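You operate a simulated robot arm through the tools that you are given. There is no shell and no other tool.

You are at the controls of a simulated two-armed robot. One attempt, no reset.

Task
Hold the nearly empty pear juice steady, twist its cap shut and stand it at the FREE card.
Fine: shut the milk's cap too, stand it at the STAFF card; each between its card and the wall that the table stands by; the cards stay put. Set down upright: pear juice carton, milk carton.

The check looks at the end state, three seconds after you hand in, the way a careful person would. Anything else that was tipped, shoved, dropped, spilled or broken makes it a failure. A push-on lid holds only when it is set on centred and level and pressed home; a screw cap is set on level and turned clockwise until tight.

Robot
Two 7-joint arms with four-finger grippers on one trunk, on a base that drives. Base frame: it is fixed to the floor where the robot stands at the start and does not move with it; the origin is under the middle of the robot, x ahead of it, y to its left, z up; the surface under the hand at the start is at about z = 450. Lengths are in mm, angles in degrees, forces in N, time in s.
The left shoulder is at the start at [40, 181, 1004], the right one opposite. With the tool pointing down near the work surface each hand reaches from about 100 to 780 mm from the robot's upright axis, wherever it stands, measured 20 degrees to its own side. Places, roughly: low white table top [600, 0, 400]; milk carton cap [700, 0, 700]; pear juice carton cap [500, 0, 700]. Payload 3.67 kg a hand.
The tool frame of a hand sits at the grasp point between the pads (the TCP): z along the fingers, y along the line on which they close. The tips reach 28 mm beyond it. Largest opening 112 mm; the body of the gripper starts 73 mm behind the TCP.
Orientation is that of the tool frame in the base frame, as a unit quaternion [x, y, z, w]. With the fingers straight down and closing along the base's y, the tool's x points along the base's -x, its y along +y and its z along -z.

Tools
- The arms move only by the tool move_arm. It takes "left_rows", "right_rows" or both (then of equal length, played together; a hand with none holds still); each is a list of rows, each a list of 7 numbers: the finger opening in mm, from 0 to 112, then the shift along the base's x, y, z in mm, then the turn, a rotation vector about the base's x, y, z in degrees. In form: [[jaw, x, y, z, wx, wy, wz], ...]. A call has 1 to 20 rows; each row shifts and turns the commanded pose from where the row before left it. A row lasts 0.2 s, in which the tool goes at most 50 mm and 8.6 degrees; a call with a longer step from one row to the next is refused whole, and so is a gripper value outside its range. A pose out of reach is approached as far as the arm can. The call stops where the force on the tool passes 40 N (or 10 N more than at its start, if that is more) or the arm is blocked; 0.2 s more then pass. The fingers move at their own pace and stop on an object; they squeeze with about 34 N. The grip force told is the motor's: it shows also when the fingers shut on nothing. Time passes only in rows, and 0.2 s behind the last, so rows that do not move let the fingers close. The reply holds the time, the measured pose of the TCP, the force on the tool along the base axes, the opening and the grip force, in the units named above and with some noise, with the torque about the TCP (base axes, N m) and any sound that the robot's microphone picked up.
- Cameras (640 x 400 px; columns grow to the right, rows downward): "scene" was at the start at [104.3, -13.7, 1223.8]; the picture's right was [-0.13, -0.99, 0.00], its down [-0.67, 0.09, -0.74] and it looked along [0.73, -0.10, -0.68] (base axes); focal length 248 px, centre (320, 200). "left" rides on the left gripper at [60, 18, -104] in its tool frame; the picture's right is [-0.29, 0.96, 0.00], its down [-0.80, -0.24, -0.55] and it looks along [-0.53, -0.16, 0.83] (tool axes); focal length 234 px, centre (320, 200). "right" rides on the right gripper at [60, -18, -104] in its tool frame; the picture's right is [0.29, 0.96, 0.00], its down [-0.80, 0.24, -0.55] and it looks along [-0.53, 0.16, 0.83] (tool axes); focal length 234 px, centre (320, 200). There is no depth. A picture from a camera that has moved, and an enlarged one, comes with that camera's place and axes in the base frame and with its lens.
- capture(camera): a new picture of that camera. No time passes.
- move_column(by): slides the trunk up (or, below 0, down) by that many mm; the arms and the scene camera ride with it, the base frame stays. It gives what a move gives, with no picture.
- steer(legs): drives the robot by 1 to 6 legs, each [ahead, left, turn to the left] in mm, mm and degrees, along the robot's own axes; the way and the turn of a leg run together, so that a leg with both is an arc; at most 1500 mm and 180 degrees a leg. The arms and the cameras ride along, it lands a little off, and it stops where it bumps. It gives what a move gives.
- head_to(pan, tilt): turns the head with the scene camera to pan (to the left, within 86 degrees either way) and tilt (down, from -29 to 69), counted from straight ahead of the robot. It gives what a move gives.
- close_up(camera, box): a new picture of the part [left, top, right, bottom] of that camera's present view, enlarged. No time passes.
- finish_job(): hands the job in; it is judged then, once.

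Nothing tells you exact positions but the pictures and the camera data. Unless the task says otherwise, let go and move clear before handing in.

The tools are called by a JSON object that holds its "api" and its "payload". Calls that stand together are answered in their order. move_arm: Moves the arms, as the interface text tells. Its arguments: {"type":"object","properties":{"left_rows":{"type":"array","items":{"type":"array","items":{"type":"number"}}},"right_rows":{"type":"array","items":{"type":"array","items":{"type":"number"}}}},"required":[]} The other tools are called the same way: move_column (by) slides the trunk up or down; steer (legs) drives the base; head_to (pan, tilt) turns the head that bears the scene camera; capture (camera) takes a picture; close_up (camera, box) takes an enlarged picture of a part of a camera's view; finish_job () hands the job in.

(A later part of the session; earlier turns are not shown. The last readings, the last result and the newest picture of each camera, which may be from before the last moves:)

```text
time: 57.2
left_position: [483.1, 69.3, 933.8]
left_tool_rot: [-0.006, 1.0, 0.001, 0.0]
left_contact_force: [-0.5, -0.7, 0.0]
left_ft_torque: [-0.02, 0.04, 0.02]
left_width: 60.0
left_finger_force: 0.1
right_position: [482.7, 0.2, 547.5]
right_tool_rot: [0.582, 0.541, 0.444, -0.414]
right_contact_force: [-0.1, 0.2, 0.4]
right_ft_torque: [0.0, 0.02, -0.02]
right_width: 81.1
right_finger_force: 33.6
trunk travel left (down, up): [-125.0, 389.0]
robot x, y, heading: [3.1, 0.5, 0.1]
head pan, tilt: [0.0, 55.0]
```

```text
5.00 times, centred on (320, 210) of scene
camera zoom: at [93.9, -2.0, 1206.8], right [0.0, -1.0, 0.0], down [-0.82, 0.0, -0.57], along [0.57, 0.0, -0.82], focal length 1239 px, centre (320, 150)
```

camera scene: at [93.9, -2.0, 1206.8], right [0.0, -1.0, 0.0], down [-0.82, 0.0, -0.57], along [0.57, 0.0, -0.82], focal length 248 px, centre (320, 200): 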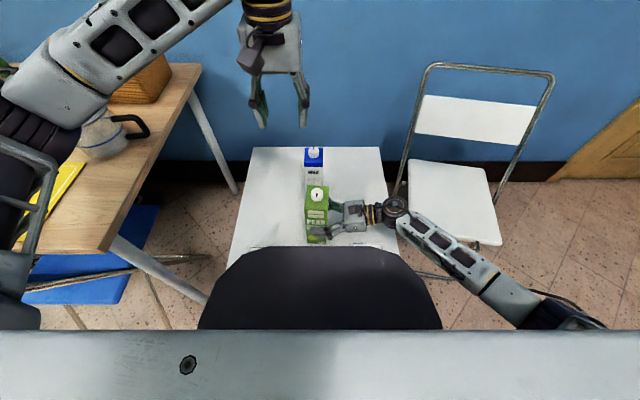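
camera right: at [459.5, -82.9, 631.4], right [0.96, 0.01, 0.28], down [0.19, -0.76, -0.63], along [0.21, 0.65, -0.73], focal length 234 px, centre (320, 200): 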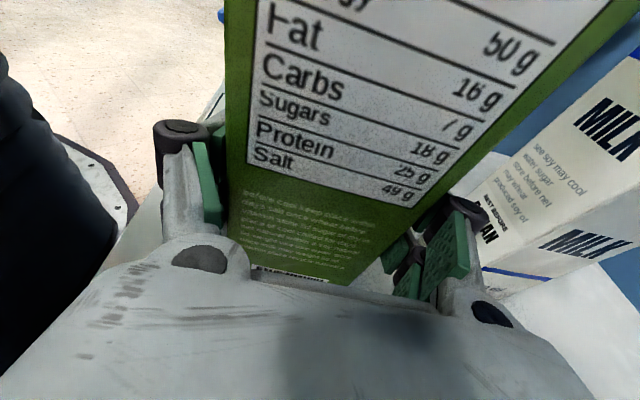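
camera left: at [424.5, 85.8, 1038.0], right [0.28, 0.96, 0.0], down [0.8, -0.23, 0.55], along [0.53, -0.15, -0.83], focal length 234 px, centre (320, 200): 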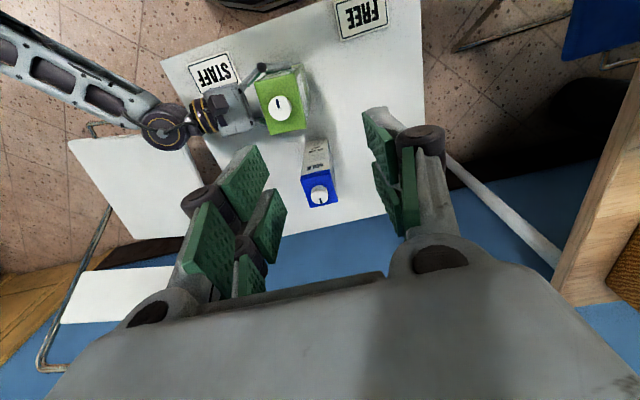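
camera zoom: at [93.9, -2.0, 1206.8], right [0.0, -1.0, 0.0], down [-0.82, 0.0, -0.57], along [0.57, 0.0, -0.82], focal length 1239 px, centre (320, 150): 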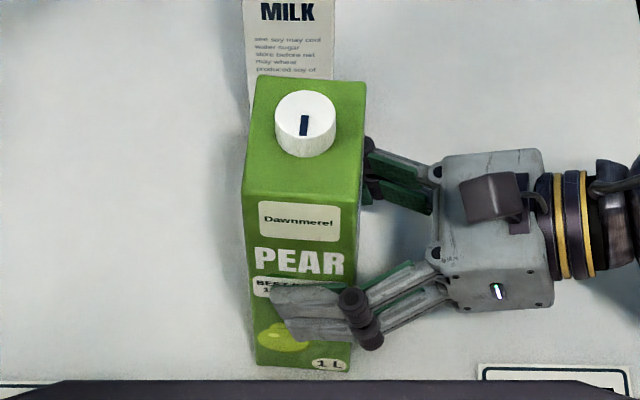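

The FREE card's far edge is at x≈430, y≈129–227 (centre 178); STAFF's is at x≈438, y≈-204–-102 (centre -153). I'll lift the pear 30 mm with the right hand and carry it in cautious steps toward (500, 178).

{"api": "move_arm", "payload": {"right_rows": [[60, 0, 0, 8, 0, 0, 0], [60, 0, 0, 10, 0, 0, 0], [60, 0, 0, 12, 0, 0, 0]]}}

{"api": "close_up", "payload": {"camera": "left", "box": [180, 0, 430, 215]}}

{"api": "close_up", "payload": {"camera": "scene", "box": [290, 160, 350, 250]}}

```text
time: 58.0
left_position: [483.3, 68.1, 934.2]
left_tool_rot: [-0.006, 1.0, 0.0, 0.0]
left_contact_force: [0.3, -0.2, 0.2]
left_ft_torque: [0.0, -0.04, 0.0]
left_width: 60.1
left_finger_force: 0.1
right_position: [481.2, 0.2, 576.7]
right_tool_rot: [0.582, 0.542, 0.443, -0.415]
right_contact_force: [-0.5, -0.2, -2.1]
right_ft_torque: [-0.03, -0.04, -0.02]
right_width: 81.0
right_finger_force: 34.2
trunk travel left (down, up): [-125.0, 389.0]
robot x, y, heading: [1.4, -0.3, 0.0]
head pan, tilt: [0.0, 55.0]
```

```text
1.86 times, centred on (305, 108) of left
camera zoom: at [424.6, 85.2, 1038.0], right [0.28, 0.96, 0.0], down [0.8, -0.23, 0.55], along [0.53, -0.15, -0.83], focal length 436 px, centre (348, 372)
```

zoom: 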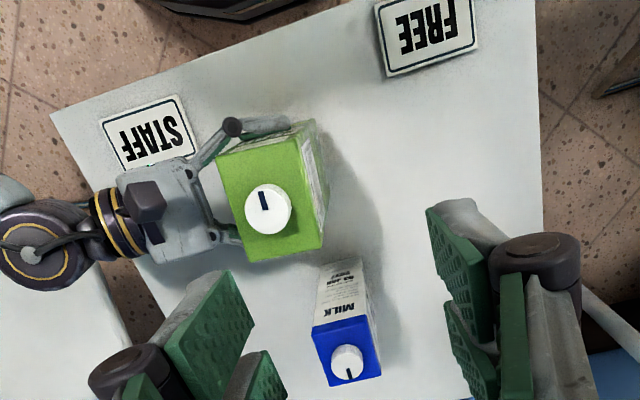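

```text
4.44 times, centred on (320, 205) of scene
camera zoom: at [93.9, -2.4, 1206.9], right [0.0, -1.0, 0.0], down [-0.82, 0.0, -0.57], along [0.57, 0.0, -0.82], focal length 1101 px, centre (320, 178)
```

zoom: 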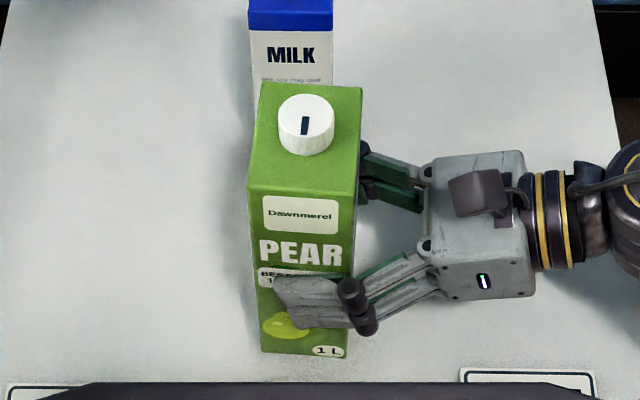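

Lifted and upright (about 2 N). Moving left in small steps.

{"api": "move_arm", "payload": {"right_rows": [[60, 2, 15, 0, 0, 0, 0], [60, 2, 20, 0, 0, 0, 0], [60, 2, 20, 0, 0, 0, 0]]}}

```text
time: 58.8
left_position: [483.4, 69.3, 934.4]
left_tool_rot: [-0.006, 1.0, 0.001, 0.0]
left_contact_force: [-0.4, 0.6, 0.3]
left_ft_torque: [-0.03, -0.03, -0.02]
left_width: 59.9
left_finger_force: 0.2
right_position: [487.8, 54.2, 575.2]
right_tool_rot: [0.583, 0.54, 0.445, -0.414]
right_contact_force: [-0.4, -0.3, -1.7]
right_ft_torque: [-0.03, -0.02, 0.01]
right_width: 80.7
right_finger_force: 34.5
trunk travel left (down, up): [-125.0, 389.0]
robot x, y, heading: [2.3, 0.6, -0.2]
head pan, tilt: [0.0, 55.0]
```

{"api": "move_arm", "payload": {"right_rows": [[60, 2, 20, 0, 0, 0, 0], [60, 2, 20, 0, 0, 0, 0], [60, 2, 15, 0, 0, 0, 0]]}}

```text
time: 59.6
left_position: [482.9, 67.7, 934.6]
left_tool_rot: [-0.006, 1.0, 0.001, 0.001]
left_contact_force: [-0.1, 0.1, -1.3]
left_ft_torque: [0.01, -0.02, 0.03]
left_width: 60.3
left_finger_force: 0.0
right_position: [493.9, 109.3, 575.1]
right_tool_rot: [0.582, 0.541, 0.444, -0.415]
right_contact_force: [-0.5, 0.3, -1.6]
right_ft_torque: [-0.02, 0.02, -0.01]
right_width: 81.3
right_finger_force: 33.7
trunk travel left (down, up): [-125.0, 389.0]
robot x, y, heading: [0.4, -0.4, 0.2]
head pan, tilt: [0.0, 55.0]
```

{"api": "move_arm", "payload": {"right_rows": [[60, 3, 20, 0, 0, 0, 0], [60, 3, 20, 0, 0, 0, 0], [60, 2, 15, 0, 0, 0, 0], [60, 0, 5, 0, 0, 0, 0]]}}

{"api": "close_up", "payload": {"camera": "left", "box": [180, 0, 430, 215]}}

{"api": "close_up", "payload": {"camera": "scene", "box": [220, 140, 360, 260]}}

{"api": "capture", "payload": {"camera": "right"}}

```text
time: 60.6
left_position: [482.5, 67.6, 933.7]
left_tool_rot: [-0.006, 1.0, 0.001, 0.001]
left_contact_force: [-0.1, 0.5, -0.3]
left_ft_torque: [0.0, 0.01, -0.01]
left_width: 59.8
left_finger_force: 0.0
right_position: [502.0, 170.4, 577.0]
right_tool_rot: [0.583, 0.54, 0.444, -0.414]
right_contact_force: [-0.5, -0.8, -2.4]
right_ft_torque: [-0.06, -0.01, 0.01]
right_width: 81.2
right_finger_force: 34.1
trunk travel left (down, up): [-125.0, 389.0]
robot x, y, heading: [1.1, -0.9, -0.0]
head pan, tilt: [0.0, 55.0]
```

```text
1.86 times, centred on (305, 108) of left
camera zoom: at [424.7, 85.1, 1038.0], right [0.28, 0.96, 0.0], down [0.8, -0.23, 0.55], along [0.53, -0.15, -0.83], focal length 436 px, centre (348, 372)
```

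zoom: 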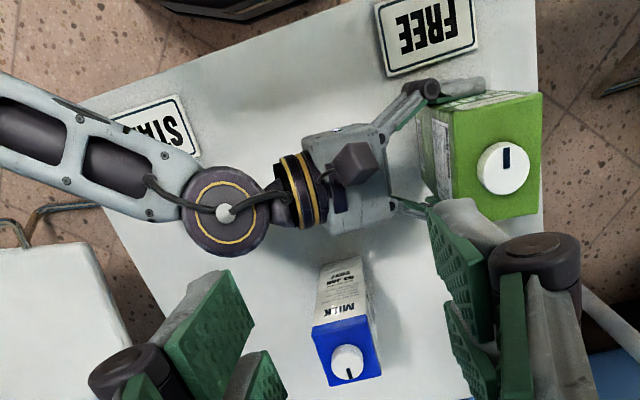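

```text
3.33 times, centred on (290, 200) of scene
camera zoom: at [94.0, -2.5, 1206.8], right [0.0, -1.0, 0.0], down [-0.82, 0.0, -0.57], along [0.57, 0.0, -0.82], focal length 826 px, centre (420, 200)
```

zoom: 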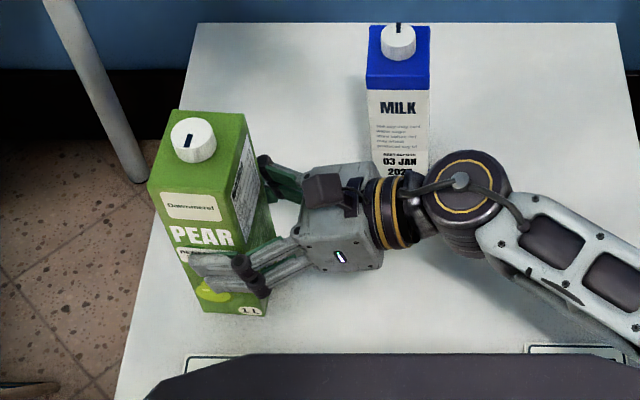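

```text
taken
camera right: at [480.0, 87.1, 660.2], right [0.96, 0.01, 0.28], down [0.18, -0.76, -0.63], along [0.21, 0.65, -0.73], focal length 234 px, centre (320, 200)
```

right: 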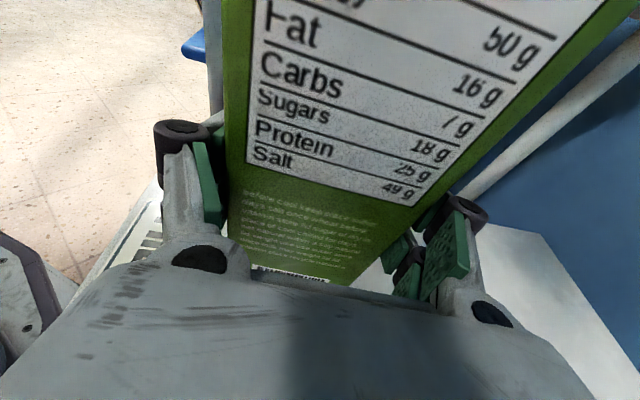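

The pear is over the area behind the FREE card. I'll zoom in to confirm its lateral alignment before lowering.

{"api": "close_up", "payload": {"camera": "scene", "box": [250, 200, 310, 250]}}

{"api": "close_up", "payload": {"camera": "left", "box": [300, 0, 420, 100]}}

```text
8.00 times, centred on (280, 225) of scene
camera zoom: at [94.0, -2.5, 1206.8], right [0.0, -1.0, 0.0], down [-0.82, 0.0, -0.57], along [0.57, 0.0, -0.82], focal length 1982 px, centre (640, 0)
```

zoom: 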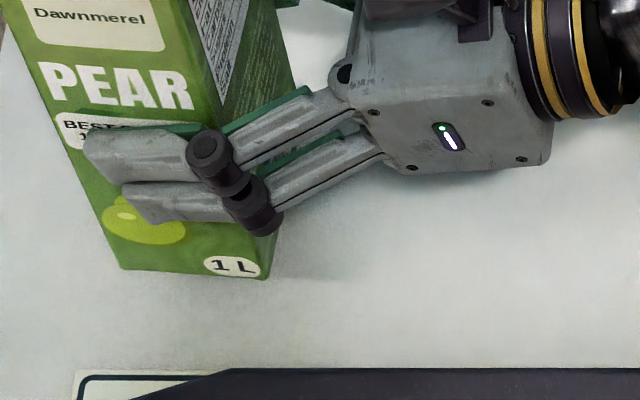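

```text
4.00 times, centred on (360, 50) of left
camera zoom: at [424.7, 85.1, 1038.0], right [0.28, 0.96, 0.0], down [0.8, -0.23, 0.55], along [0.53, -0.15, -0.83], focal length 937 px, centre (160, 800)
```

zoom: 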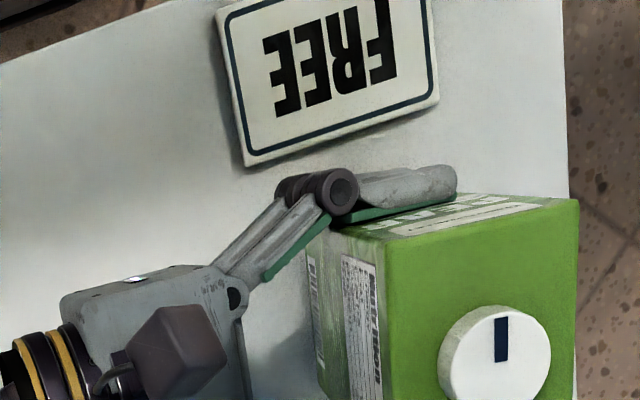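

The carton is centred on the card's y=178 and its near face is about 33 mm behind the card. Lowering gently.

{"api": "move_arm", "payload": {"right_rows": [[60, 0, 0, -8, 0, 0, 0], [60, 0, 0, -8, 0, 0, 0], [60, 0, 0, -7, 0, 0, 0], [60, 0, 0, -3, 0, 0, 0]]}}

```text
time: 61.6
left_position: [483.1, 67.3, 934.1]
left_tool_rot: [-0.006, 1.0, 0.001, 0.0]
left_contact_force: [0.2, 0.1, 0.6]
left_ft_torque: [0.03, 0.0, 0.03]
left_width: 59.9
left_finger_force: 0.1
right_position: [501.5, 169.7, 550.1]
right_tool_rot: [0.582, 0.54, 0.444, -0.415]
right_contact_force: [0.7, 0.2, -1.3]
right_ft_torque: [-0.02, -0.01, -0.03]
right_width: 81.3
right_finger_force: 33.9
trunk travel left (down, up): [-125.0, 389.0]
robot x, y, heading: [-3.2, -2.4, 0.2]
head pan, tilt: [0.0, 55.0]
```

{"api": "move_arm", "payload": {"right_rows": [[60, 0, 0, -1, 0, 0, 0], [60, 0, 0, -1, 0, 0, 0]]}}

```text
time: 62.2
left_position: [483.7, 68.0, 934.1]
left_tool_rot: [-0.006, 1.0, 0.001, 0.0]
left_contact_force: [-0.5, -0.3, 0.0]
left_ft_torque: [0.03, 0.02, -0.01]
left_width: 59.9
left_finger_force: 0.1
right_position: [501.1, 169.6, 547.8]
right_tool_rot: [0.582, 0.541, 0.444, -0.415]
right_contact_force: [-0.1, -1.0, -1.7]
right_ft_torque: [-0.02, 0.01, 0.02]
right_width: 81.3
right_finger_force: 33.5
trunk travel left (down, up): [-125.0, 389.0]
robot x, y, heading: [-0.3, -0.3, 0.1]
head pan, tilt: [0.0, 55.0]
```

{"api": "move_arm", "payload": {"right_rows": [[60, 0, 0, -0.7, 0, 0, 0], [60, 0, 0, -0.7, 0, 0, 0]]}}

```text
time: 62.8
left_position: [483.3, 68.2, 933.3]
left_tool_rot: [-0.006, 1.0, 0.001, 0.0]
left_contact_force: [-0.8, -0.5, 0.0]
left_ft_torque: [0.0, 0.03, -0.06]
left_width: 60.1
left_finger_force: 0.0
right_position: [503.2, 169.1, 547.3]
right_tool_rot: [0.582, 0.54, 0.444, -0.415]
right_contact_force: [0.4, 0.2, -1.6]
right_ft_torque: [-0.02, -0.01, -0.01]
right_width: 81.0
right_finger_force: 33.8
trunk travel left (down, up): [-125.0, 389.0]
robot x, y, heading: [-0.5, 1.1, 0.1]
head pan, tilt: [0.0, 55.0]
```

{"api": "move_arm", "payload": {"right_rows": [[60, 0, 0, -0.7, 0, 0, 0], [60, 0, 0, -0.7, 0, 0, 0]]}}

```text
time: 63.4
left_position: [483.2, 68.3, 934.2]
left_tool_rot: [-0.005, 1.0, 0.001, -0.001]
left_contact_force: [-0.5, -0.8, 0.3]
left_ft_torque: [-0.01, 0.02, -0.02]
left_width: 60.0
left_finger_force: 0.1
right_position: [503.2, 170.0, 547.0]
right_tool_rot: [0.581, 0.541, 0.444, -0.415]
right_contact_force: [-0.8, -1.9, 4.0]
right_ft_torque: [-0.26, 0.13, -0.04]
right_width: 81.7
right_finger_force: 33.9
trunk travel left (down, up): [-125.0, 389.0]
robot x, y, heading: [-1.0, 0.3, -0.1]
head pan, tilt: [0.0, 55.0]
```

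The carton has touched the table. A touch more to seat it flat, then I'll release.

{"api": "move_arm", "payload": {"right_rows": [[60, 0, 0, -0.5, 0, 0, 0]]}}

{"api": "close_up", "payload": {"camera": "scene", "box": [220, 140, 360, 260]}}

```text
time: 63.8
left_position: [482.6, 68.7, 935.4]
left_tool_rot: [-0.006, 1.0, 0.002, -0.001]
left_contact_force: [-0.6, -0.5, -0.1]
left_ft_torque: [0.0, -0.01, 0.01]
left_width: 60.2
left_finger_force: 0.0
right_position: [502.5, 169.7, 547.6]
right_tool_rot: [0.581, 0.54, 0.445, -0.415]
right_contact_force: [-1.5, -1.0, 7.6]
right_ft_torque: [-0.35, 0.22, -0.05]
right_width: 81.4
right_finger_force: 33.8
trunk travel left (down, up): [-125.0, 389.0]
robot x, y, heading: [-4.1, 2.3, -0.1]
head pan, tilt: [0.0, 55.0]
```

```text
3.33 times, centred on (290, 200) of scene
camera zoom: at [93.3, -2.7, 1207.0], right [0.0, -1.0, 0.0], down [-0.82, 0.0, -0.57], along [0.57, 0.0, -0.82], focal length 826 px, centre (420, 200)
```

zoom: 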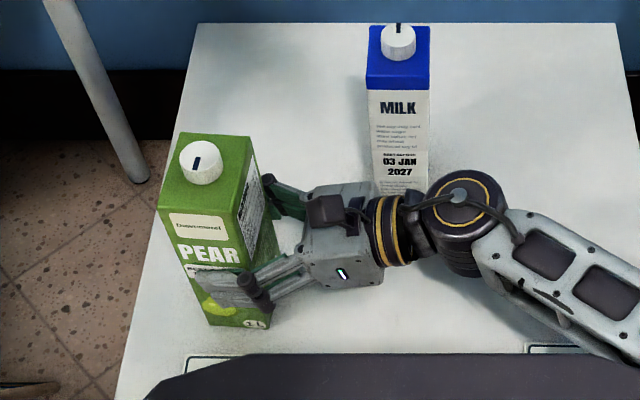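

Seated. Opening the right hand gradually, then backing straight out to the right.

{"api": "move_arm", "payload": {"right_rows": [[84, 0, 0, 0, 0, 0, 0], [90, 0, 0, 0, 0, 0, 0], [100, 0, 0, 0, 0, 0, 0], [112, 0, 0, 0, 0, 0, 0], [112, 0, 0, 0, 0, 0, 0]]}}

{"api": "close_up", "payload": {"camera": "scene", "box": [220, 140, 360, 260]}}

{"api": "close_up", "payload": {"camera": "left", "box": [180, 0, 430, 215]}}

```text
time: 65.0
left_position: [484.5, 68.6, 934.6]
left_tool_rot: [-0.007, 1.0, 0.001, -0.001]
left_contact_force: [0.1, -0.5, 0.2]
left_ft_torque: [0.0, -0.02, -0.02]
left_width: 59.9
left_finger_force: 0.1
right_position: [503.4, 169.3, 545.8]
right_tool_rot: [0.582, 0.541, 0.444, -0.415]
right_contact_force: [0.3, 0.3, 0.5]
right_ft_torque: [-0.02, -0.01, -0.02]
right_width: 112.0
right_finger_force: 0.0
trunk travel left (down, up): [-125.0, 389.0]
robot x, y, heading: [-1.2, -3.5, -0.0]
head pan, tilt: [0.0, 55.0]
```

```text
3.33 times, centred on (290, 200) of scene
camera zoom: at [93.9, -2.5, 1206.9], right [0.0, -1.0, 0.0], down [-0.82, 0.0, -0.57], along [0.57, 0.0, -0.82], focal length 826 px, centre (420, 200)
```

zoom: 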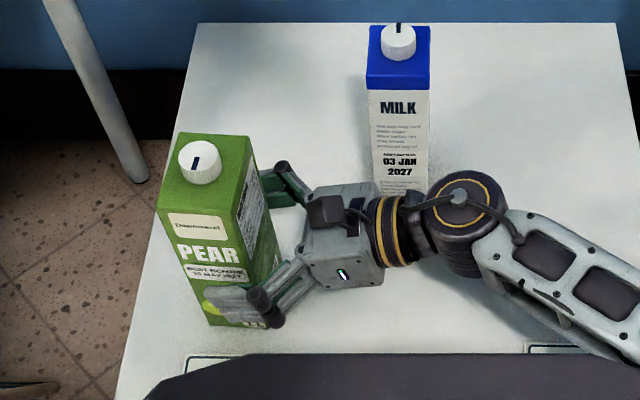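

```text
1.86 times, centred on (305, 108) of left
camera zoom: at [424.6, 85.2, 1038.0], right [0.28, 0.96, 0.0], down [0.8, -0.23, 0.55], along [0.53, -0.15, -0.83], focal length 436 px, centre (348, 372)
```

zoom: 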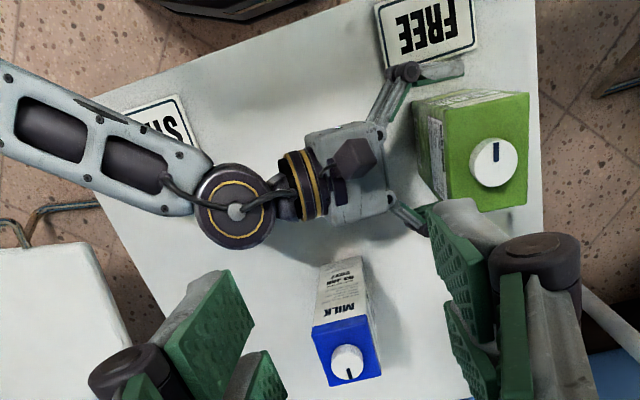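

The pear stands upright at the FREE card and is released. Backing the right hand straight out toward the right side.

{"api": "move_arm", "payload": {"right_rows": [[112, 0, -15, 0, 0, 0, 0], [112, 0, -20, 0, 0, 0, 0], [112, 0, -25, 0, 0, 0, 0], [112, 0, -30, 0, 0, 0, 0], [112, 0, -35, 0, 0, 0, 0], [112, 0, -35, 0, 0, 0, 0], [112, 0, -35, 0, 0, 0, 0], [112, 0, -35, 0, 0, 0, 0], [112, 0, -35, 0, 0, 0, 0], [112, 0, -35, 0, 0, 0, 0], [112, 0, -35, 0, 0, 0, 0]]}}

{"api": "capture", "payload": {"camera": "right"}}

{"api": "capture", "payload": {"camera": "scene"}}

{"api": "capture", "payload": {"camera": "left"}}

```text
time: 67.4
left_position: [483.7, 68.7, 935.2]
left_tool_rot: [-0.006, 1.0, 0.002, 0.0]
left_contact_force: [0.0, 0.0, 0.0]
left_ft_torque: [-0.01, 0.04, 0.02]
left_width: 60.1
left_finger_force: 0.0
right_position: [500.0, -166.2, 544.8]
right_tool_rot: [0.581, 0.541, 0.444, -0.416]
right_contact_force: [0.5, 0.2, 0.0]
right_ft_torque: [0.01, 0.01, -0.02]
right_width: 112.0
right_finger_force: 0.1
trunk travel left (down, up): [-125.0, 389.0]
robot x, y, heading: [0.6, 1.8, 0.0]
head pan, tilt: [0.0, 55.0]
```

```text
taken
camera right: at [479.4, -248.6, 629.6], right [0.96, 0.01, 0.28], down [0.18, -0.76, -0.63], along [0.2, 0.65, -0.73], focal length 234 px, centre (320, 200)
```

right: 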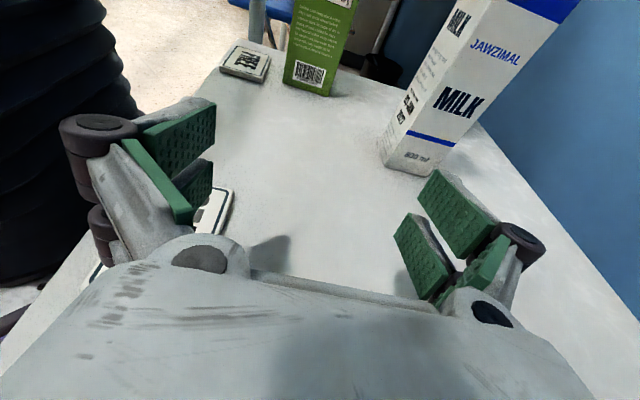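

```text
taken
camera scene: at [93.8, -2.9, 1206.9], right [0.0, -1.0, 0.0], down [-0.82, 0.0, -0.57], along [0.57, 0.0, -0.82], focal length 248 px, centre (320, 200)
```

scene: 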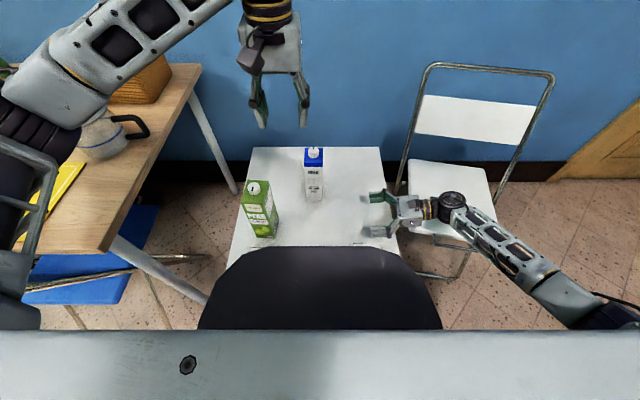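

```text
taken
camera left: at [424.5, 84.9, 1038.1], right [0.28, 0.96, 0.0], down [0.8, -0.23, 0.55], along [0.53, -0.15, -0.83], focal length 234 px, centre (320, 200)
```

left: 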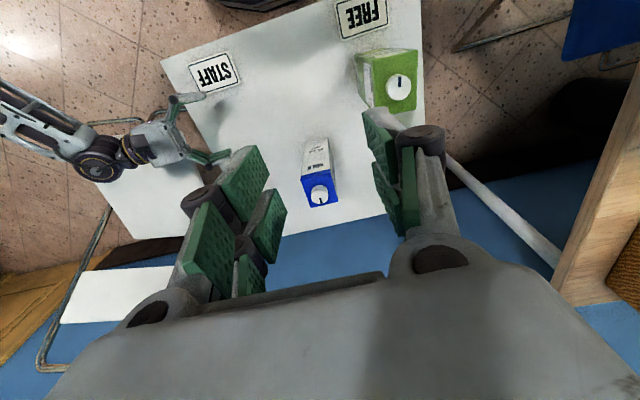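

Pear is standing well. Now the milk: I plan to grip it with the right hand, bring it to the same middle spot (≈(485, 5)) where both arms are proven to reach, tighten its cap there, then place it at STAFF. First I'll measure it.

{"api": "close_up", "payload": {"camera": "right", "box": [340, 0, 600, 200]}}

{"api": "close_up", "payload": {"camera": "left", "box": [270, 120, 370, 220]}}

{"api": "close_up", "payload": {"camera": "scene", "box": [280, 140, 350, 210]}}

```text
2.00 times, centred on (470, 100) of right
camera zoom: at [479.4, -248.6, 629.6], right [0.96, 0.01, 0.28], down [0.18, -0.76, -0.63], along [0.2, 0.65, -0.73], focal length 468 px, centre (20, 400)
```

zoom: 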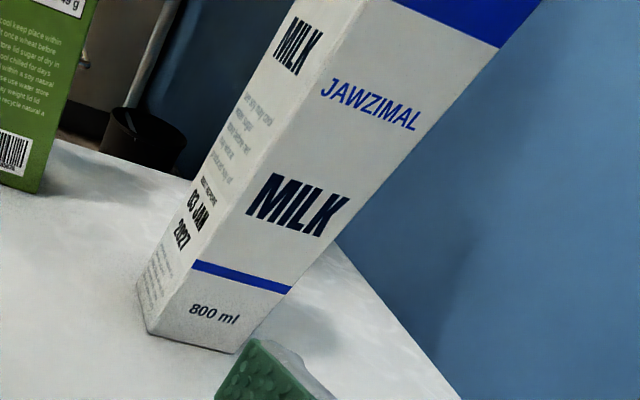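

```text
4.00 times, centred on (320, 170) of left
camera zoom: at [424.5, 84.9, 1038.1], right [0.28, 0.96, 0.0], down [0.8, -0.23, 0.55], along [0.53, -0.15, -0.83], focal length 937 px, centre (320, 320)
```

zoom: 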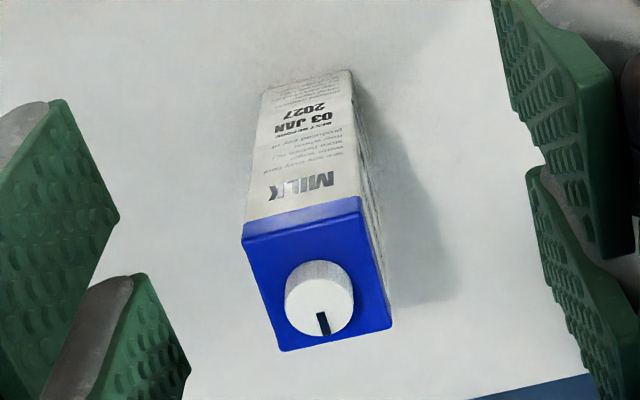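

```text
5.71 times, centred on (315, 175) of scene
camera zoom: at [93.8, -2.9, 1206.9], right [0.0, -1.0, 0.0], down [-0.82, 0.0, -0.57], along [0.57, 0.0, -0.82], focal length 1416 px, centre (349, 343)
```

zoom: 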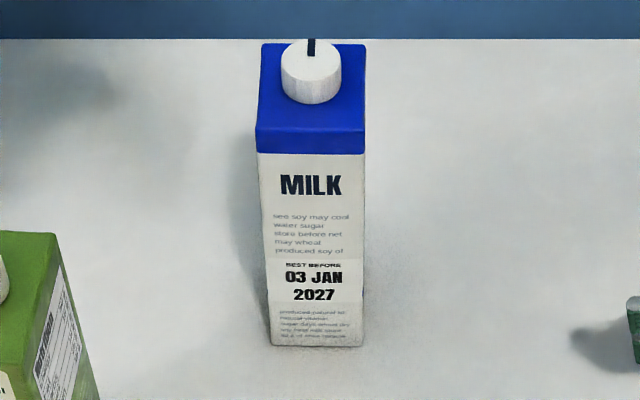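

The milk measures about 59 × 67 mm, centre (650, 18), with the cap top at z≈670. Moving the right hand over to x=650 while staying well to the right of it.

{"api": "move_arm", "payload": {"right_rows": [[112, 25, 0, 0, 0, 0, 0.7], [112, 25, 0, 0, 0, 0, 0.7], [112, 25, 0, 0, 0, 0, 0.7], [112, 25, 0, 0, 0, 0, 0.7], [112, 25, 0, 0, 0, 0, 0], [112, 25, 0, 0, 0, 0, 0]]}}

{"api": "capture", "payload": {"camera": "right"}}

{"api": "capture", "payload": {"camera": "scene"}}

```text
time: 68.8
left_position: [483.7, 69.0, 932.3]
left_tool_rot: [-0.006, 1.0, 0.001, 0.001]
left_contact_force: [0.3, -0.8, -0.6]
left_ft_torque: [-0.05, 0.0, 0.02]
left_width: 60.0
left_finger_force: 0.0
right_position: [652.1, -165.9, 543.8]
right_tool_rot: [0.568, 0.555, 0.433, -0.426]
right_contact_force: [1.5, -0.8, 0.5]
right_ft_torque: [0.0, 0.03, 0.01]
right_width: 111.8
right_finger_force: 0.1
trunk travel left (down, up): [-125.0, 389.0]
robot x, y, heading: [0.8, 2.5, 0.1]
head pan, tilt: [0.0, 55.0]
```

```text
taken
camera right: at [634.0, -248.2, 628.8], right [0.96, 0.05, 0.27], down [0.22, -0.75, -0.63], along [0.17, 0.66, -0.73], focal length 234 px, centre (320, 200)
```

right: 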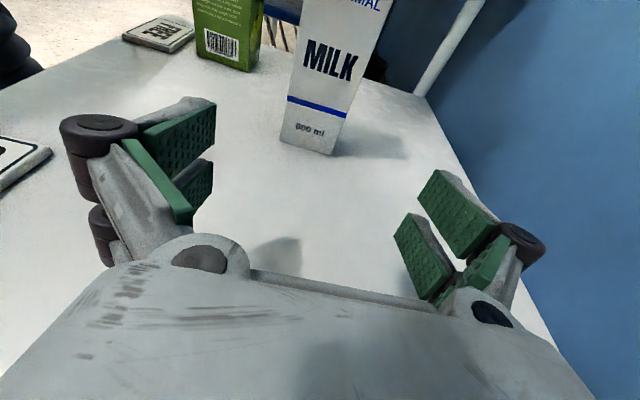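

```text
taken
camera scene: at [94.4, -2.0, 1206.8], right [0.0, -1.0, 0.0], down [-0.82, 0.0, -0.57], along [0.57, 0.0, -0.82], focal length 248 px, centre (320, 200)
```

scene: 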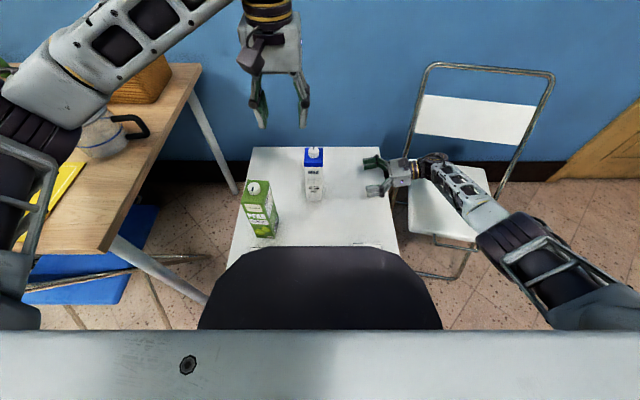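

{"api": "close_up", "payload": {"camera": "right", "box": [260, 60, 380, 180]}}

```text
3.33 times, centred on (320, 120) of right
camera zoom: at [634.0, -248.2, 628.8], right [0.96, 0.05, 0.27], down [0.22, -0.75, -0.63], along [0.17, 0.66, -0.73], focal length 781 px, centre (320, 467)
```

zoom: 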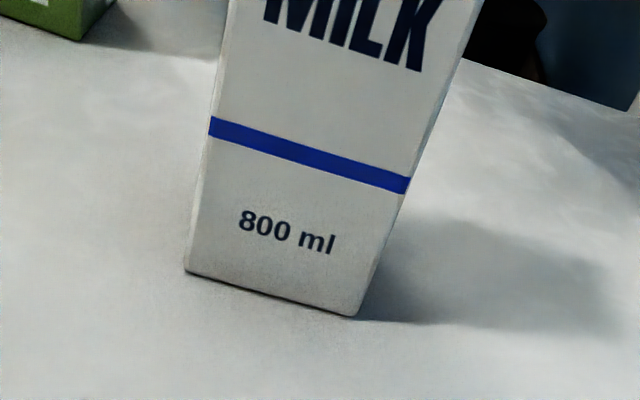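

The milk is centred on x≈652, matching the hand. Sliding in around it.

{"api": "move_arm", "payload": {"right_rows": [[112, 0, 25, 0, 0, 0, 0], [112, 0, 25, 0, 0, 0, 0], [112, 0, 25, 0, 0, 0, 0], [112, 0, 25, 0, 0, 0, 0], [112, 0, 20, 0, 0, 0, 0], [112, 0, 20, 0, 0, 0, 0], [112, 0, 20, 0, 0, 0, 0], [112, 0, 15, 0, 0, 0, 0]]}}

{"api": "capture", "payload": {"camera": "right"}}

{"api": "close_up", "payload": {"camera": "scene", "box": [260, 130, 420, 250]}}

```text
time: 70.6
left_position: [484.1, 69.5, 933.4]
left_tool_rot: [-0.006, 1.0, 0.001, 0.0]
left_contact_force: [0.0, -0.9, 1.0]
left_ft_torque: [-0.03, 0.02, 0.0]
left_width: 60.1
left_finger_force: 0.2
right_position: [651.3, 9.8, 544.5]
right_tool_rot: [0.569, 0.555, 0.434, -0.425]
right_contact_force: [0.1, -0.2, -1.0]
right_ft_torque: [0.05, 0.0, 0.0]
right_width: 111.6
right_finger_force: 0.0
trunk travel left (down, up): [-125.0, 389.0]
robot x, y, heading: [0.8, -1.1, 0.0]
head pan, tilt: [0.0, 55.0]
```

```text
taken
camera right: at [633.6, -73.6, 629.1], right [0.96, 0.05, 0.28], down [0.22, -0.75, -0.63], along [0.17, 0.66, -0.73], focal length 234 px, centre (320, 200)
```

right: 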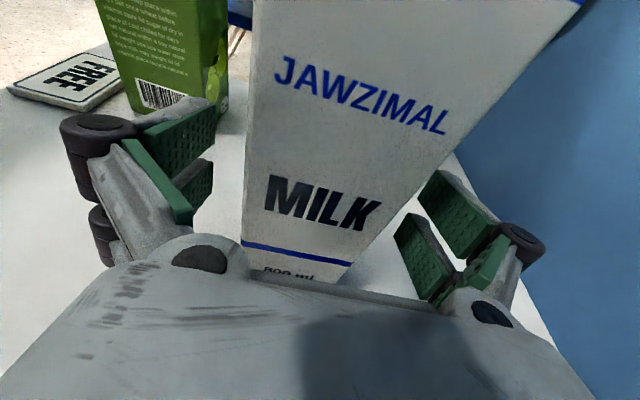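

```text
3.33 times, centred on (340, 190) of scene
camera zoom: at [94.0, -2.3, 1206.8], right [0.0, -1.0, 0.0], down [-0.82, 0.0, -0.57], along [0.57, 0.0, -0.82], focal length 826 px, centre (253, 233)
```

zoom: 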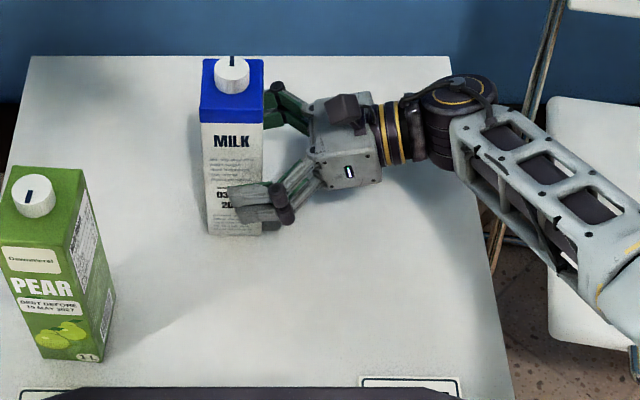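

Fingers straddle the milk. Closing gently.

{"api": "move_arm", "payload": {"right_rows": [[95, 0, 0, 0, 0, 0, 0], [82, 0, 0, 0, 0, 0, 0], [72, 0, 0, 0, 0, 0, 0], [62, 0, 0, 0, 0, 0, 0], [52, 0, 0, 0, 0, 0, 0], [45, 0, 0, 0, 0, 0, 0]]}}

{"api": "close_up", "payload": {"camera": "scene", "box": [280, 140, 380, 220]}}

```text
time: 72.0
left_position: [483.7, 68.8, 934.2]
left_tool_rot: [-0.007, 1.0, 0.001, 0.0]
left_contact_force: [0.3, -0.4, -0.7]
left_ft_torque: [-0.01, 0.03, 0.0]
left_width: 59.7
left_finger_force: 0.1
right_position: [651.1, 9.5, 545.4]
right_tool_rot: [0.569, 0.555, 0.434, -0.425]
right_contact_force: [-1.0, -0.8, 0.2]
right_ft_torque: [0.0, 0.0, 0.01]
right_width: 68.9
right_finger_force: 34.3
trunk travel left (down, up): [-125.0, 389.0]
robot x, y, heading: [-1.5, -1.9, -0.1]
head pan, tilt: [0.0, 55.0]
```

```text
5.00 times, centred on (330, 180) of scene
camera zoom: at [93.8, -2.5, 1206.9], right [0.0, -1.0, 0.0], down [-0.82, 0.0, -0.57], along [0.57, 0.0, -0.82], focal length 1239 px, centre (270, 300)
```

zoom: 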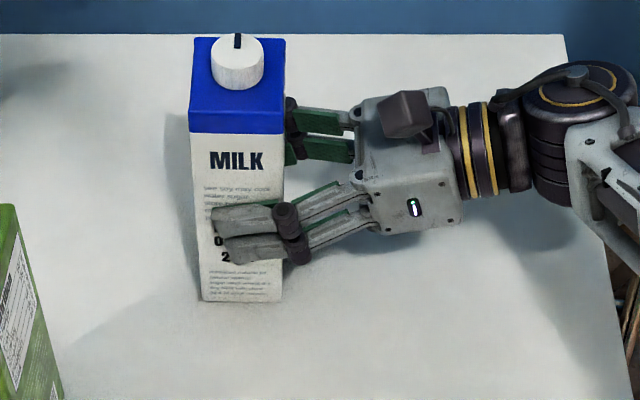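

Milk gripped (69 mm). Lifting gently 25 mm to feel its weight.

{"api": "move_arm", "payload": {"right_rows": [[45, 0, 0, 5, 0, 0, 0], [45, 0, 0, 6, 0, 0, 0], [45, 0, 0, 7, 0, 0, 0], [45, 0, 0, 7, 0, 0, 0]]}}

{"api": "close_up", "payload": {"camera": "scene", "box": [280, 140, 380, 220]}}

```text
time: 73.0
left_position: [483.6, 67.7, 933.3]
left_tool_rot: [-0.006, 1.0, 0.001, 0.0]
left_contact_force: [0.0, -0.3, 0.4]
left_ft_torque: [-0.01, -0.01, -0.01]
left_width: 59.9
left_finger_force: 0.1
right_position: [651.4, 10.3, 569.6]
right_tool_rot: [0.569, 0.554, 0.434, -0.425]
right_contact_force: [-0.7, 0.4, -6.1]
right_ft_torque: [-0.04, -0.02, 0.01]
right_width: 69.2
right_finger_force: 34.2
trunk travel left (down, up): [-125.0, 389.0]
robot x, y, heading: [-1.4, -2.1, 0.0]
head pan, tilt: [0.0, 55.0]
```

```text
5.00 times, centred on (330, 180) of scene
camera zoom: at [94.4, -2.5, 1206.8], right [0.0, -1.0, 0.0], down [-0.82, 0.0, -0.57], along [0.57, 0.0, -0.82], focal length 1239 px, centre (270, 300)
```

zoom: 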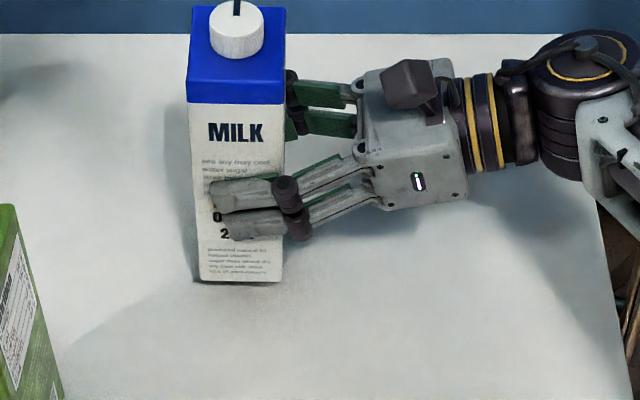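

The milk is about 6 N and steady. Carrying it smoothly to the middle-front working spot.

{"api": "move_arm", "payload": {"right_rows": [[45, -8, -2, 0, 0, 0, 0], [45, -15, -3, 0, 0, 0, 0], [45, -18, -3, 0, 0, 0, 0], [45, -18, -3, 0, 0, 0, 0], [45, -18, -3, 0, 0, 0, 0], [45, -18, -3, 0, 0, 0, 0], [45, -18, -3, 0, 0, 0, 0], [45, -18, -3, 0, 0, 0, 0], [45, -18, -3, 0, 0, 0, 0], [45, -12, -2, 0, 0, 0, 0], [45, -8, -2, 0, 0, 0, 0]]}}

{"api": "close_up", "payload": {"camera": "scene", "box": [220, 140, 420, 260]}}

```text
time: 75.4
left_position: [482.5, 68.1, 934.1]
left_tool_rot: [-0.005, 1.0, 0.0, -0.001]
left_contact_force: [-0.9, -0.7, -0.1]
left_ft_torque: [-0.02, 0.02, 0.04]
left_width: 60.0
left_finger_force: 0.1
right_position: [483.8, -19.8, 570.8]
right_tool_rot: [0.568, 0.554, 0.434, -0.426]
right_contact_force: [0.6, -0.2, -5.7]
right_ft_torque: [-0.06, -0.05, 0.04]
right_width: 69.1
right_finger_force: 34.2
trunk travel left (down, up): [-125.0, 389.0]
robot x, y, heading: [-0.0, -0.8, 0.3]
head pan, tilt: [0.0, 55.0]
```

```text
3.20 times, centred on (320, 200) of scene
camera zoom: at [94.2, -2.6, 1206.8], right [0.0, -1.0, 0.0], down [-0.82, 0.0, -0.57], along [0.57, 0.0, -0.82], focal length 793 px, centre (320, 200)
```

zoom: 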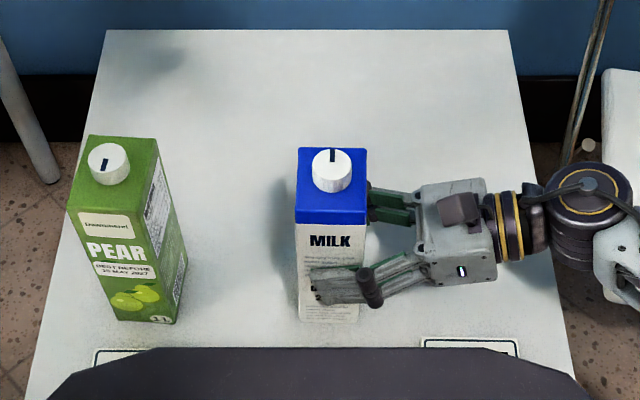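

Lowering the milk to the table, gently at the end.

{"api": "move_arm", "payload": {"right_rows": [[45, 0, 0, -7, 0, 0, 0], [45, 0, 0, -7, 0, 0, 0], [45, 0, 0, -5, 0, 0, 0], [45, 0, 0, -2.5, 0, 0, 0], [45, 0, 0, -1, 0, 0, 0]]}}

```text
time: 76.6
left_position: [484.4, 68.6, 933.1]
left_tool_rot: [-0.005, 1.0, 0.001, 0.0]
left_contact_force: [0.0, 0.4, -0.2]
left_ft_torque: [-0.04, 0.0, -0.01]
left_width: 60.1
left_finger_force: 0.0
right_position: [483.6, -20.0, 547.0]
right_tool_rot: [0.569, 0.554, 0.434, -0.425]
right_contact_force: [0.3, 0.1, -6.7]
right_ft_torque: [-0.08, 0.0, 0.05]
right_width: 69.0
right_finger_force: 33.5
trunk travel left (down, up): [-125.0, 389.0]
robot x, y, heading: [2.0, 0.7, -0.2]
head pan, tilt: [0.0, 55.0]
```

{"api": "move_arm", "payload": {"right_rows": [[45, 0, 0, -0.8, 0, 0, 0], [45, 0, 0, -0.8, 0, 0, 0]]}}

```text
time: 77.2
left_position: [483.7, 68.0, 934.4]
left_tool_rot: [-0.006, 1.0, 0.001, 0.0]
left_contact_force: [-0.3, -0.6, -0.7]
left_ft_torque: [0.01, -0.02, -0.04]
left_width: 60.0
left_finger_force: 0.1
right_position: [484.3, -20.5, 545.4]
right_tool_rot: [0.569, 0.554, 0.434, -0.425]
right_contact_force: [0.5, 0.2, -6.2]
right_ft_torque: [-0.08, 0.01, 0.02]
right_width: 69.2
right_finger_force: 34.4
trunk travel left (down, up): [-125.0, 389.0]
robot x, y, heading: [-2.2, -1.8, 0.1]
head pan, tilt: [0.0, 55.0]
```

{"api": "move_arm", "payload": {"right_rows": [[45, 0, 0, -0.7, 0, 0, 0], [45, 0, 0, -0.7, 0, 0, 0]]}}

```text
time: 77.8
left_position: [483.0, 68.6, 934.0]
left_tool_rot: [-0.007, 1.0, 0.001, -0.001]
left_contact_force: [0.7, 0.0, 0.5]
left_ft_torque: [0.03, 0.02, -0.03]
left_width: 59.9
left_finger_force: 0.0
right_position: [483.2, -20.7, 544.0]
right_tool_rot: [0.569, 0.553, 0.436, -0.425]
right_contact_force: [-0.9, -0.6, -2.3]
right_ft_torque: [-0.2, -0.05, -0.03]
right_width: 69.4
right_finger_force: 33.9
trunk travel left (down, up): [-125.0, 389.0]
robot x, y, heading: [-0.3, 0.9, -0.0]
head pan, tilt: [0.0, 55.0]
```

{"api": "move_arm", "payload": {"right_rows": [[45, 0, 0, -0.5, 0, 0, 0]]}}

{"api": "close_up", "payload": {"camera": "left", "box": [180, 0, 430, 215]}}

{"api": "close_up", "payload": {"camera": "scene", "box": [290, 160, 350, 250]}}

```text
time: 78.2
left_position: [483.0, 68.3, 934.8]
left_tool_rot: [-0.007, 1.0, 0.001, -0.001]
left_contact_force: [0.0, 0.0, -0.6]
left_ft_torque: [0.0, 0.0, -0.01]
left_width: 60.0
left_finger_force: 0.0
right_position: [482.4, -20.1, 545.1]
right_tool_rot: [0.568, 0.555, 0.435, -0.426]
right_contact_force: [-0.9, -0.5, 2.2]
right_ft_torque: [-0.2, -0.03, -0.02]
right_width: 68.9
right_finger_force: 34.5
trunk travel left (down, up): [-125.0, 389.0]
robot x, y, heading: [-0.1, -1.2, -0.1]
head pan, tilt: [0.0, 55.0]
```

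```text
1.86 times, centred on (305, 108) of left
camera zoom: at [424.5, 85.1, 1038.1], right [0.28, 0.96, 0.0], down [0.8, -0.23, 0.55], along [0.53, -0.15, -0.83], focal length 436 px, centre (348, 372)
```

zoom: 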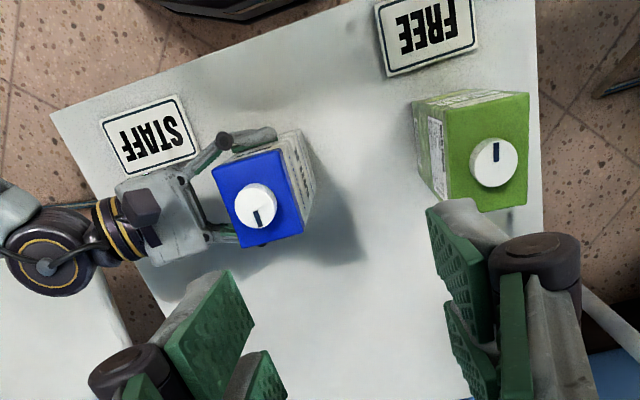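

```text
4.44 times, centred on (320, 205) of scene
camera zoom: at [93.7, -2.6, 1206.9], right [0.0, -1.0, 0.0], down [-0.82, 0.0, -0.57], along [0.57, 0.0, -0.82], focal length 1101 px, centre (320, 178)
```

zoom: 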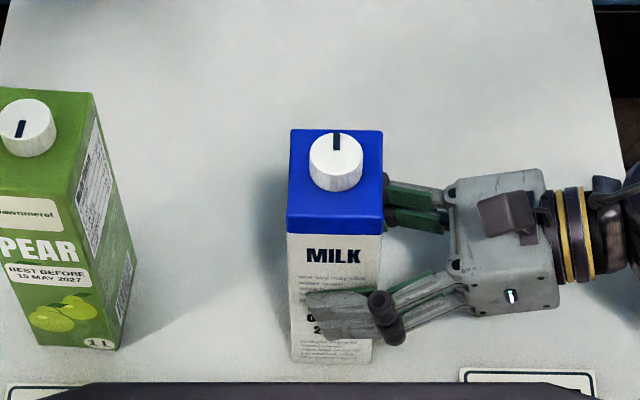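

Milk rests on the table and is held. Bringing the left hand above its cap, winding up to about +92°.

{"api": "move_arm", "payload": {"left_rows": [[60, 0, -7, -12, 0, 0, 7.6], [60, 0, -7, -12, 0, 0, 7.6], [60, 0, -7, -12, 0, 0, 7.6], [60, 0, -7, -12, 0, 0, 7.6], [60, 0, -7, -12, 0, 0, 7.6], [60, 0, -7, -15, 0, 0, 7.6], [60, 0, -7, -15, 0, 0, 7.6], [60, 0, -7, -15, 0, 0, 7.6], [60, 0, -7, -15, 0, 0, 7.6], [60, 0, -6, -15, 0, 0, 7.6], [60, 0, -6, -15, 0, 0, 7.6], [60, 0.5, -5, -15, 0, 0, 7.6]]}}

{"api": "close_up", "payload": {"camera": "left", "box": [200, 40, 440, 260]}}

{"api": "close_up", "payload": {"camera": "scene", "box": [270, 130, 370, 230]}}

```text
time: 80.8
left_position: [482.5, -11.8, 768.6]
left_tool_rot: [0.719, -0.695, 0.0, 0.001]
left_contact_force: [0.0, 0.4, -0.3]
left_ft_torque: [0.01, 0.03, -0.01]
left_width: 60.0
left_finger_force: 0.0
right_position: [483.1, -20.0, 545.0]
right_tool_rot: [0.568, 0.555, 0.434, -0.426]
right_contact_force: [1.7, 1.8, 11.3]
right_ft_torque: [0.21, -0.17, 0.02]
right_width: 69.1
right_finger_force: 34.0
trunk travel left (down, up): [-125.0, 389.0]
robot x, y, heading: [-3.2, -0.6, -0.2]
head pan, tilt: [0.0, 55.0]
```

```text
1.82 times, centred on (320, 150) of left
camera zoom: at [468.7, -72.7, 873.2], right [-0.97, 0.25, 0.0], down [0.21, 0.81, 0.55], along [0.14, 0.54, -0.83], focal length 426 px, centre (320, 291)
```

zoom: 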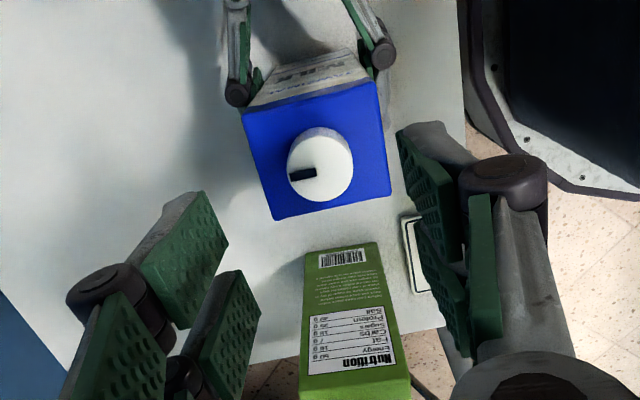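

```text
4.00 times, centred on (320, 180) of scene
camera zoom: at [93.3, -2.5, 1206.9], right [0.0, -1.0, 0.0], down [-0.82, 0.0, -0.57], along [0.57, 0.0, -0.82], focal length 991 px, centre (320, 280)
```

zoom: 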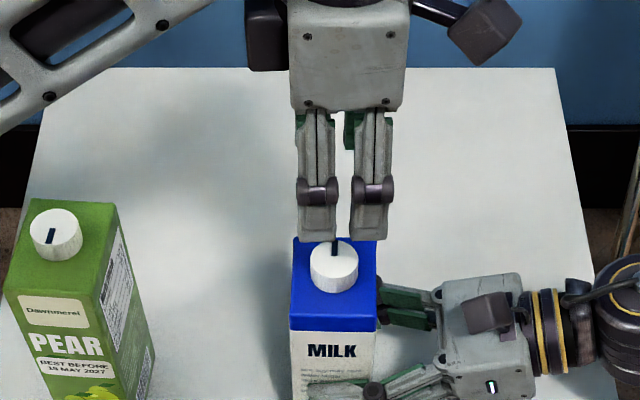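

The hand is centred on the milk's cap within about a millimetre. Descending to just above the cap, and easing the right hand's downward pressure slightly.

{"api": "move_arm", "payload": {"left_rows": [[60, 0.2, 0.5, -10, 0, 0, 0], [60, 0.2, 0.5, -10, 0, 0, 0], [60, 0, 0, -10, 0, 0, 0], [60, 0, 0, -10, 0, 0, 0], [60, 0, 0, -10, 0, 0, 0], [60, 0, 0, -10, 0, 0, 0], [60, 0, 0, -9, 0, 0, 0]], "right_rows": [[45, 0, 0, 0.3, 0, 0, 0], [45, 0, 0, 0.3, 0, 0, 0], [45, 0, 0, 0, 0, 0, 0], [45, 0, 0, 0, 0, 0, 0], [45, 0, 0, 0, 0, 0, 0], [45, 0, 0, 0, 0, 0, 0], [45, 0, 0, 0, 0, 0, 0]]}}

{"api": "close_up", "payload": {"camera": "left", "box": [200, 60, 440, 260]}}

{"api": "close_up", "payload": {"camera": "scene", "box": [300, 170, 350, 220]}}

```text
time: 82.4
left_position: [483.8, -11.8, 701.1]
left_tool_rot: [0.719, -0.695, -0.001, 0.0]
left_contact_force: [0.0, 0.0, -0.2]
left_ft_torque: [-0.03, -0.03, 0.0]
left_width: 60.4
left_finger_force: 0.0
right_position: [482.4, -21.2, 545.7]
right_tool_rot: [0.569, 0.554, 0.434, -0.426]
right_contact_force: [0.2, 0.8, 5.0]
right_ft_torque: [0.12, -0.1, 0.01]
right_width: 69.0
right_finger_force: 34.5
trunk travel left (down, up): [-125.0, 389.0]
robot x, y, heading: [-2.1, 1.5, -0.1]
head pan, tilt: [0.0, 55.0]
```

```text
2.00 times, centred on (320, 160) of left
camera zoom: at [469.1, -71.9, 804.6], right [-0.97, 0.26, 0.0], down [0.21, 0.8, 0.55], along [0.14, 0.54, -0.83], focal length 468 px, centre (320, 280)
```

zoom: 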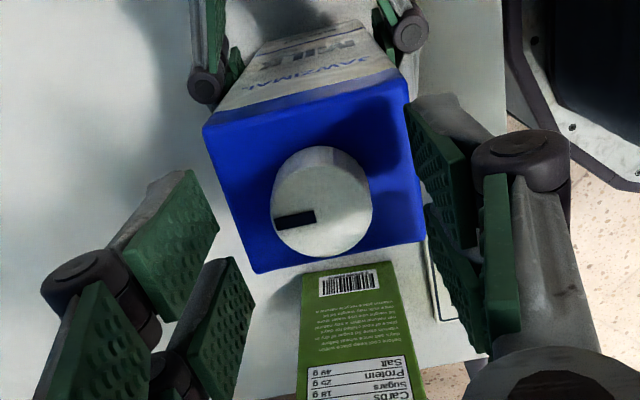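

```text
8.00 times, centred on (325, 195) of scene
camera zoom: at [93.6, -2.6, 1206.9], right [0.0, -1.0, 0.0], down [-0.82, 0.0, -0.57], along [0.57, 0.0, -0.82], focal length 1982 px, centre (280, 240)
```

zoom: 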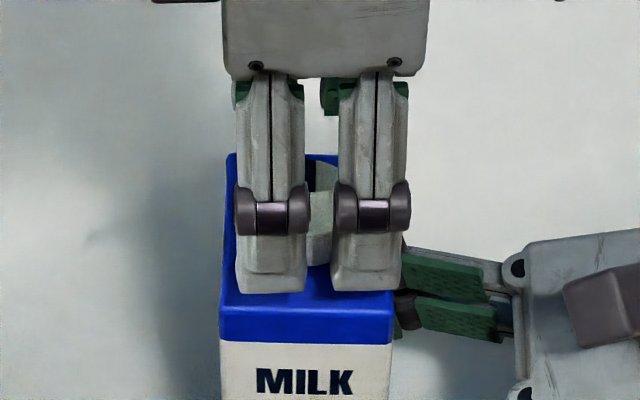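

{"api": "move_arm", "payload": {"left_rows": [[60, 0, 0, -5, 0, 0, 0], [60, 0, 0, -5, 0, 0, 0]]}}

{"api": "close_up", "payload": {"camera": "scene", "box": [300, 170, 350, 220]}}

```text
time: 83.0
left_position: [482.8, -11.7, 691.3]
left_tool_rot: [0.719, -0.695, -0.001, 0.001]
left_contact_force: [0.1, 0.1, -0.4]
left_ft_torque: [0.0, 0.02, -0.01]
left_width: 60.0
left_finger_force: 0.1
right_position: [482.0, -20.7, 544.6]
right_tool_rot: [0.569, 0.555, 0.434, -0.425]
right_contact_force: [-0.5, -0.1, 2.8]
right_ft_torque: [0.02, 0.01, -0.01]
right_width: 69.0
right_finger_force: 34.1
trunk travel left (down, up): [-125.0, 389.0]
robot x, y, heading: [1.6, -1.5, -0.3]
head pan, tilt: [0.0, 55.0]
```

```text
8.00 times, centred on (325, 195) of scene
camera zoom: at [93.6, -2.6, 1206.9], right [0.0, -1.0, 0.0], down [-0.82, 0.0, -0.57], along [0.57, 0.0, -0.82], focal length 1982 px, centre (280, 240)
```

zoom: 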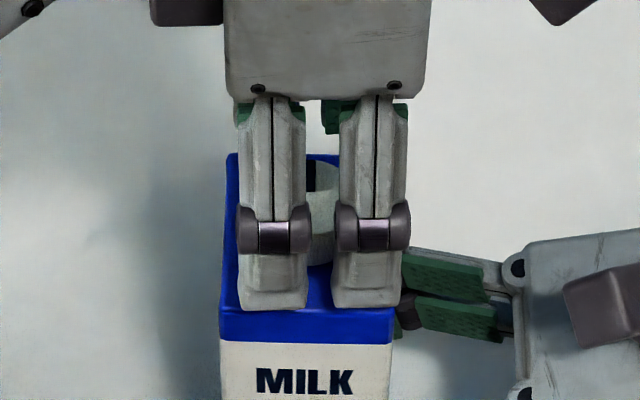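

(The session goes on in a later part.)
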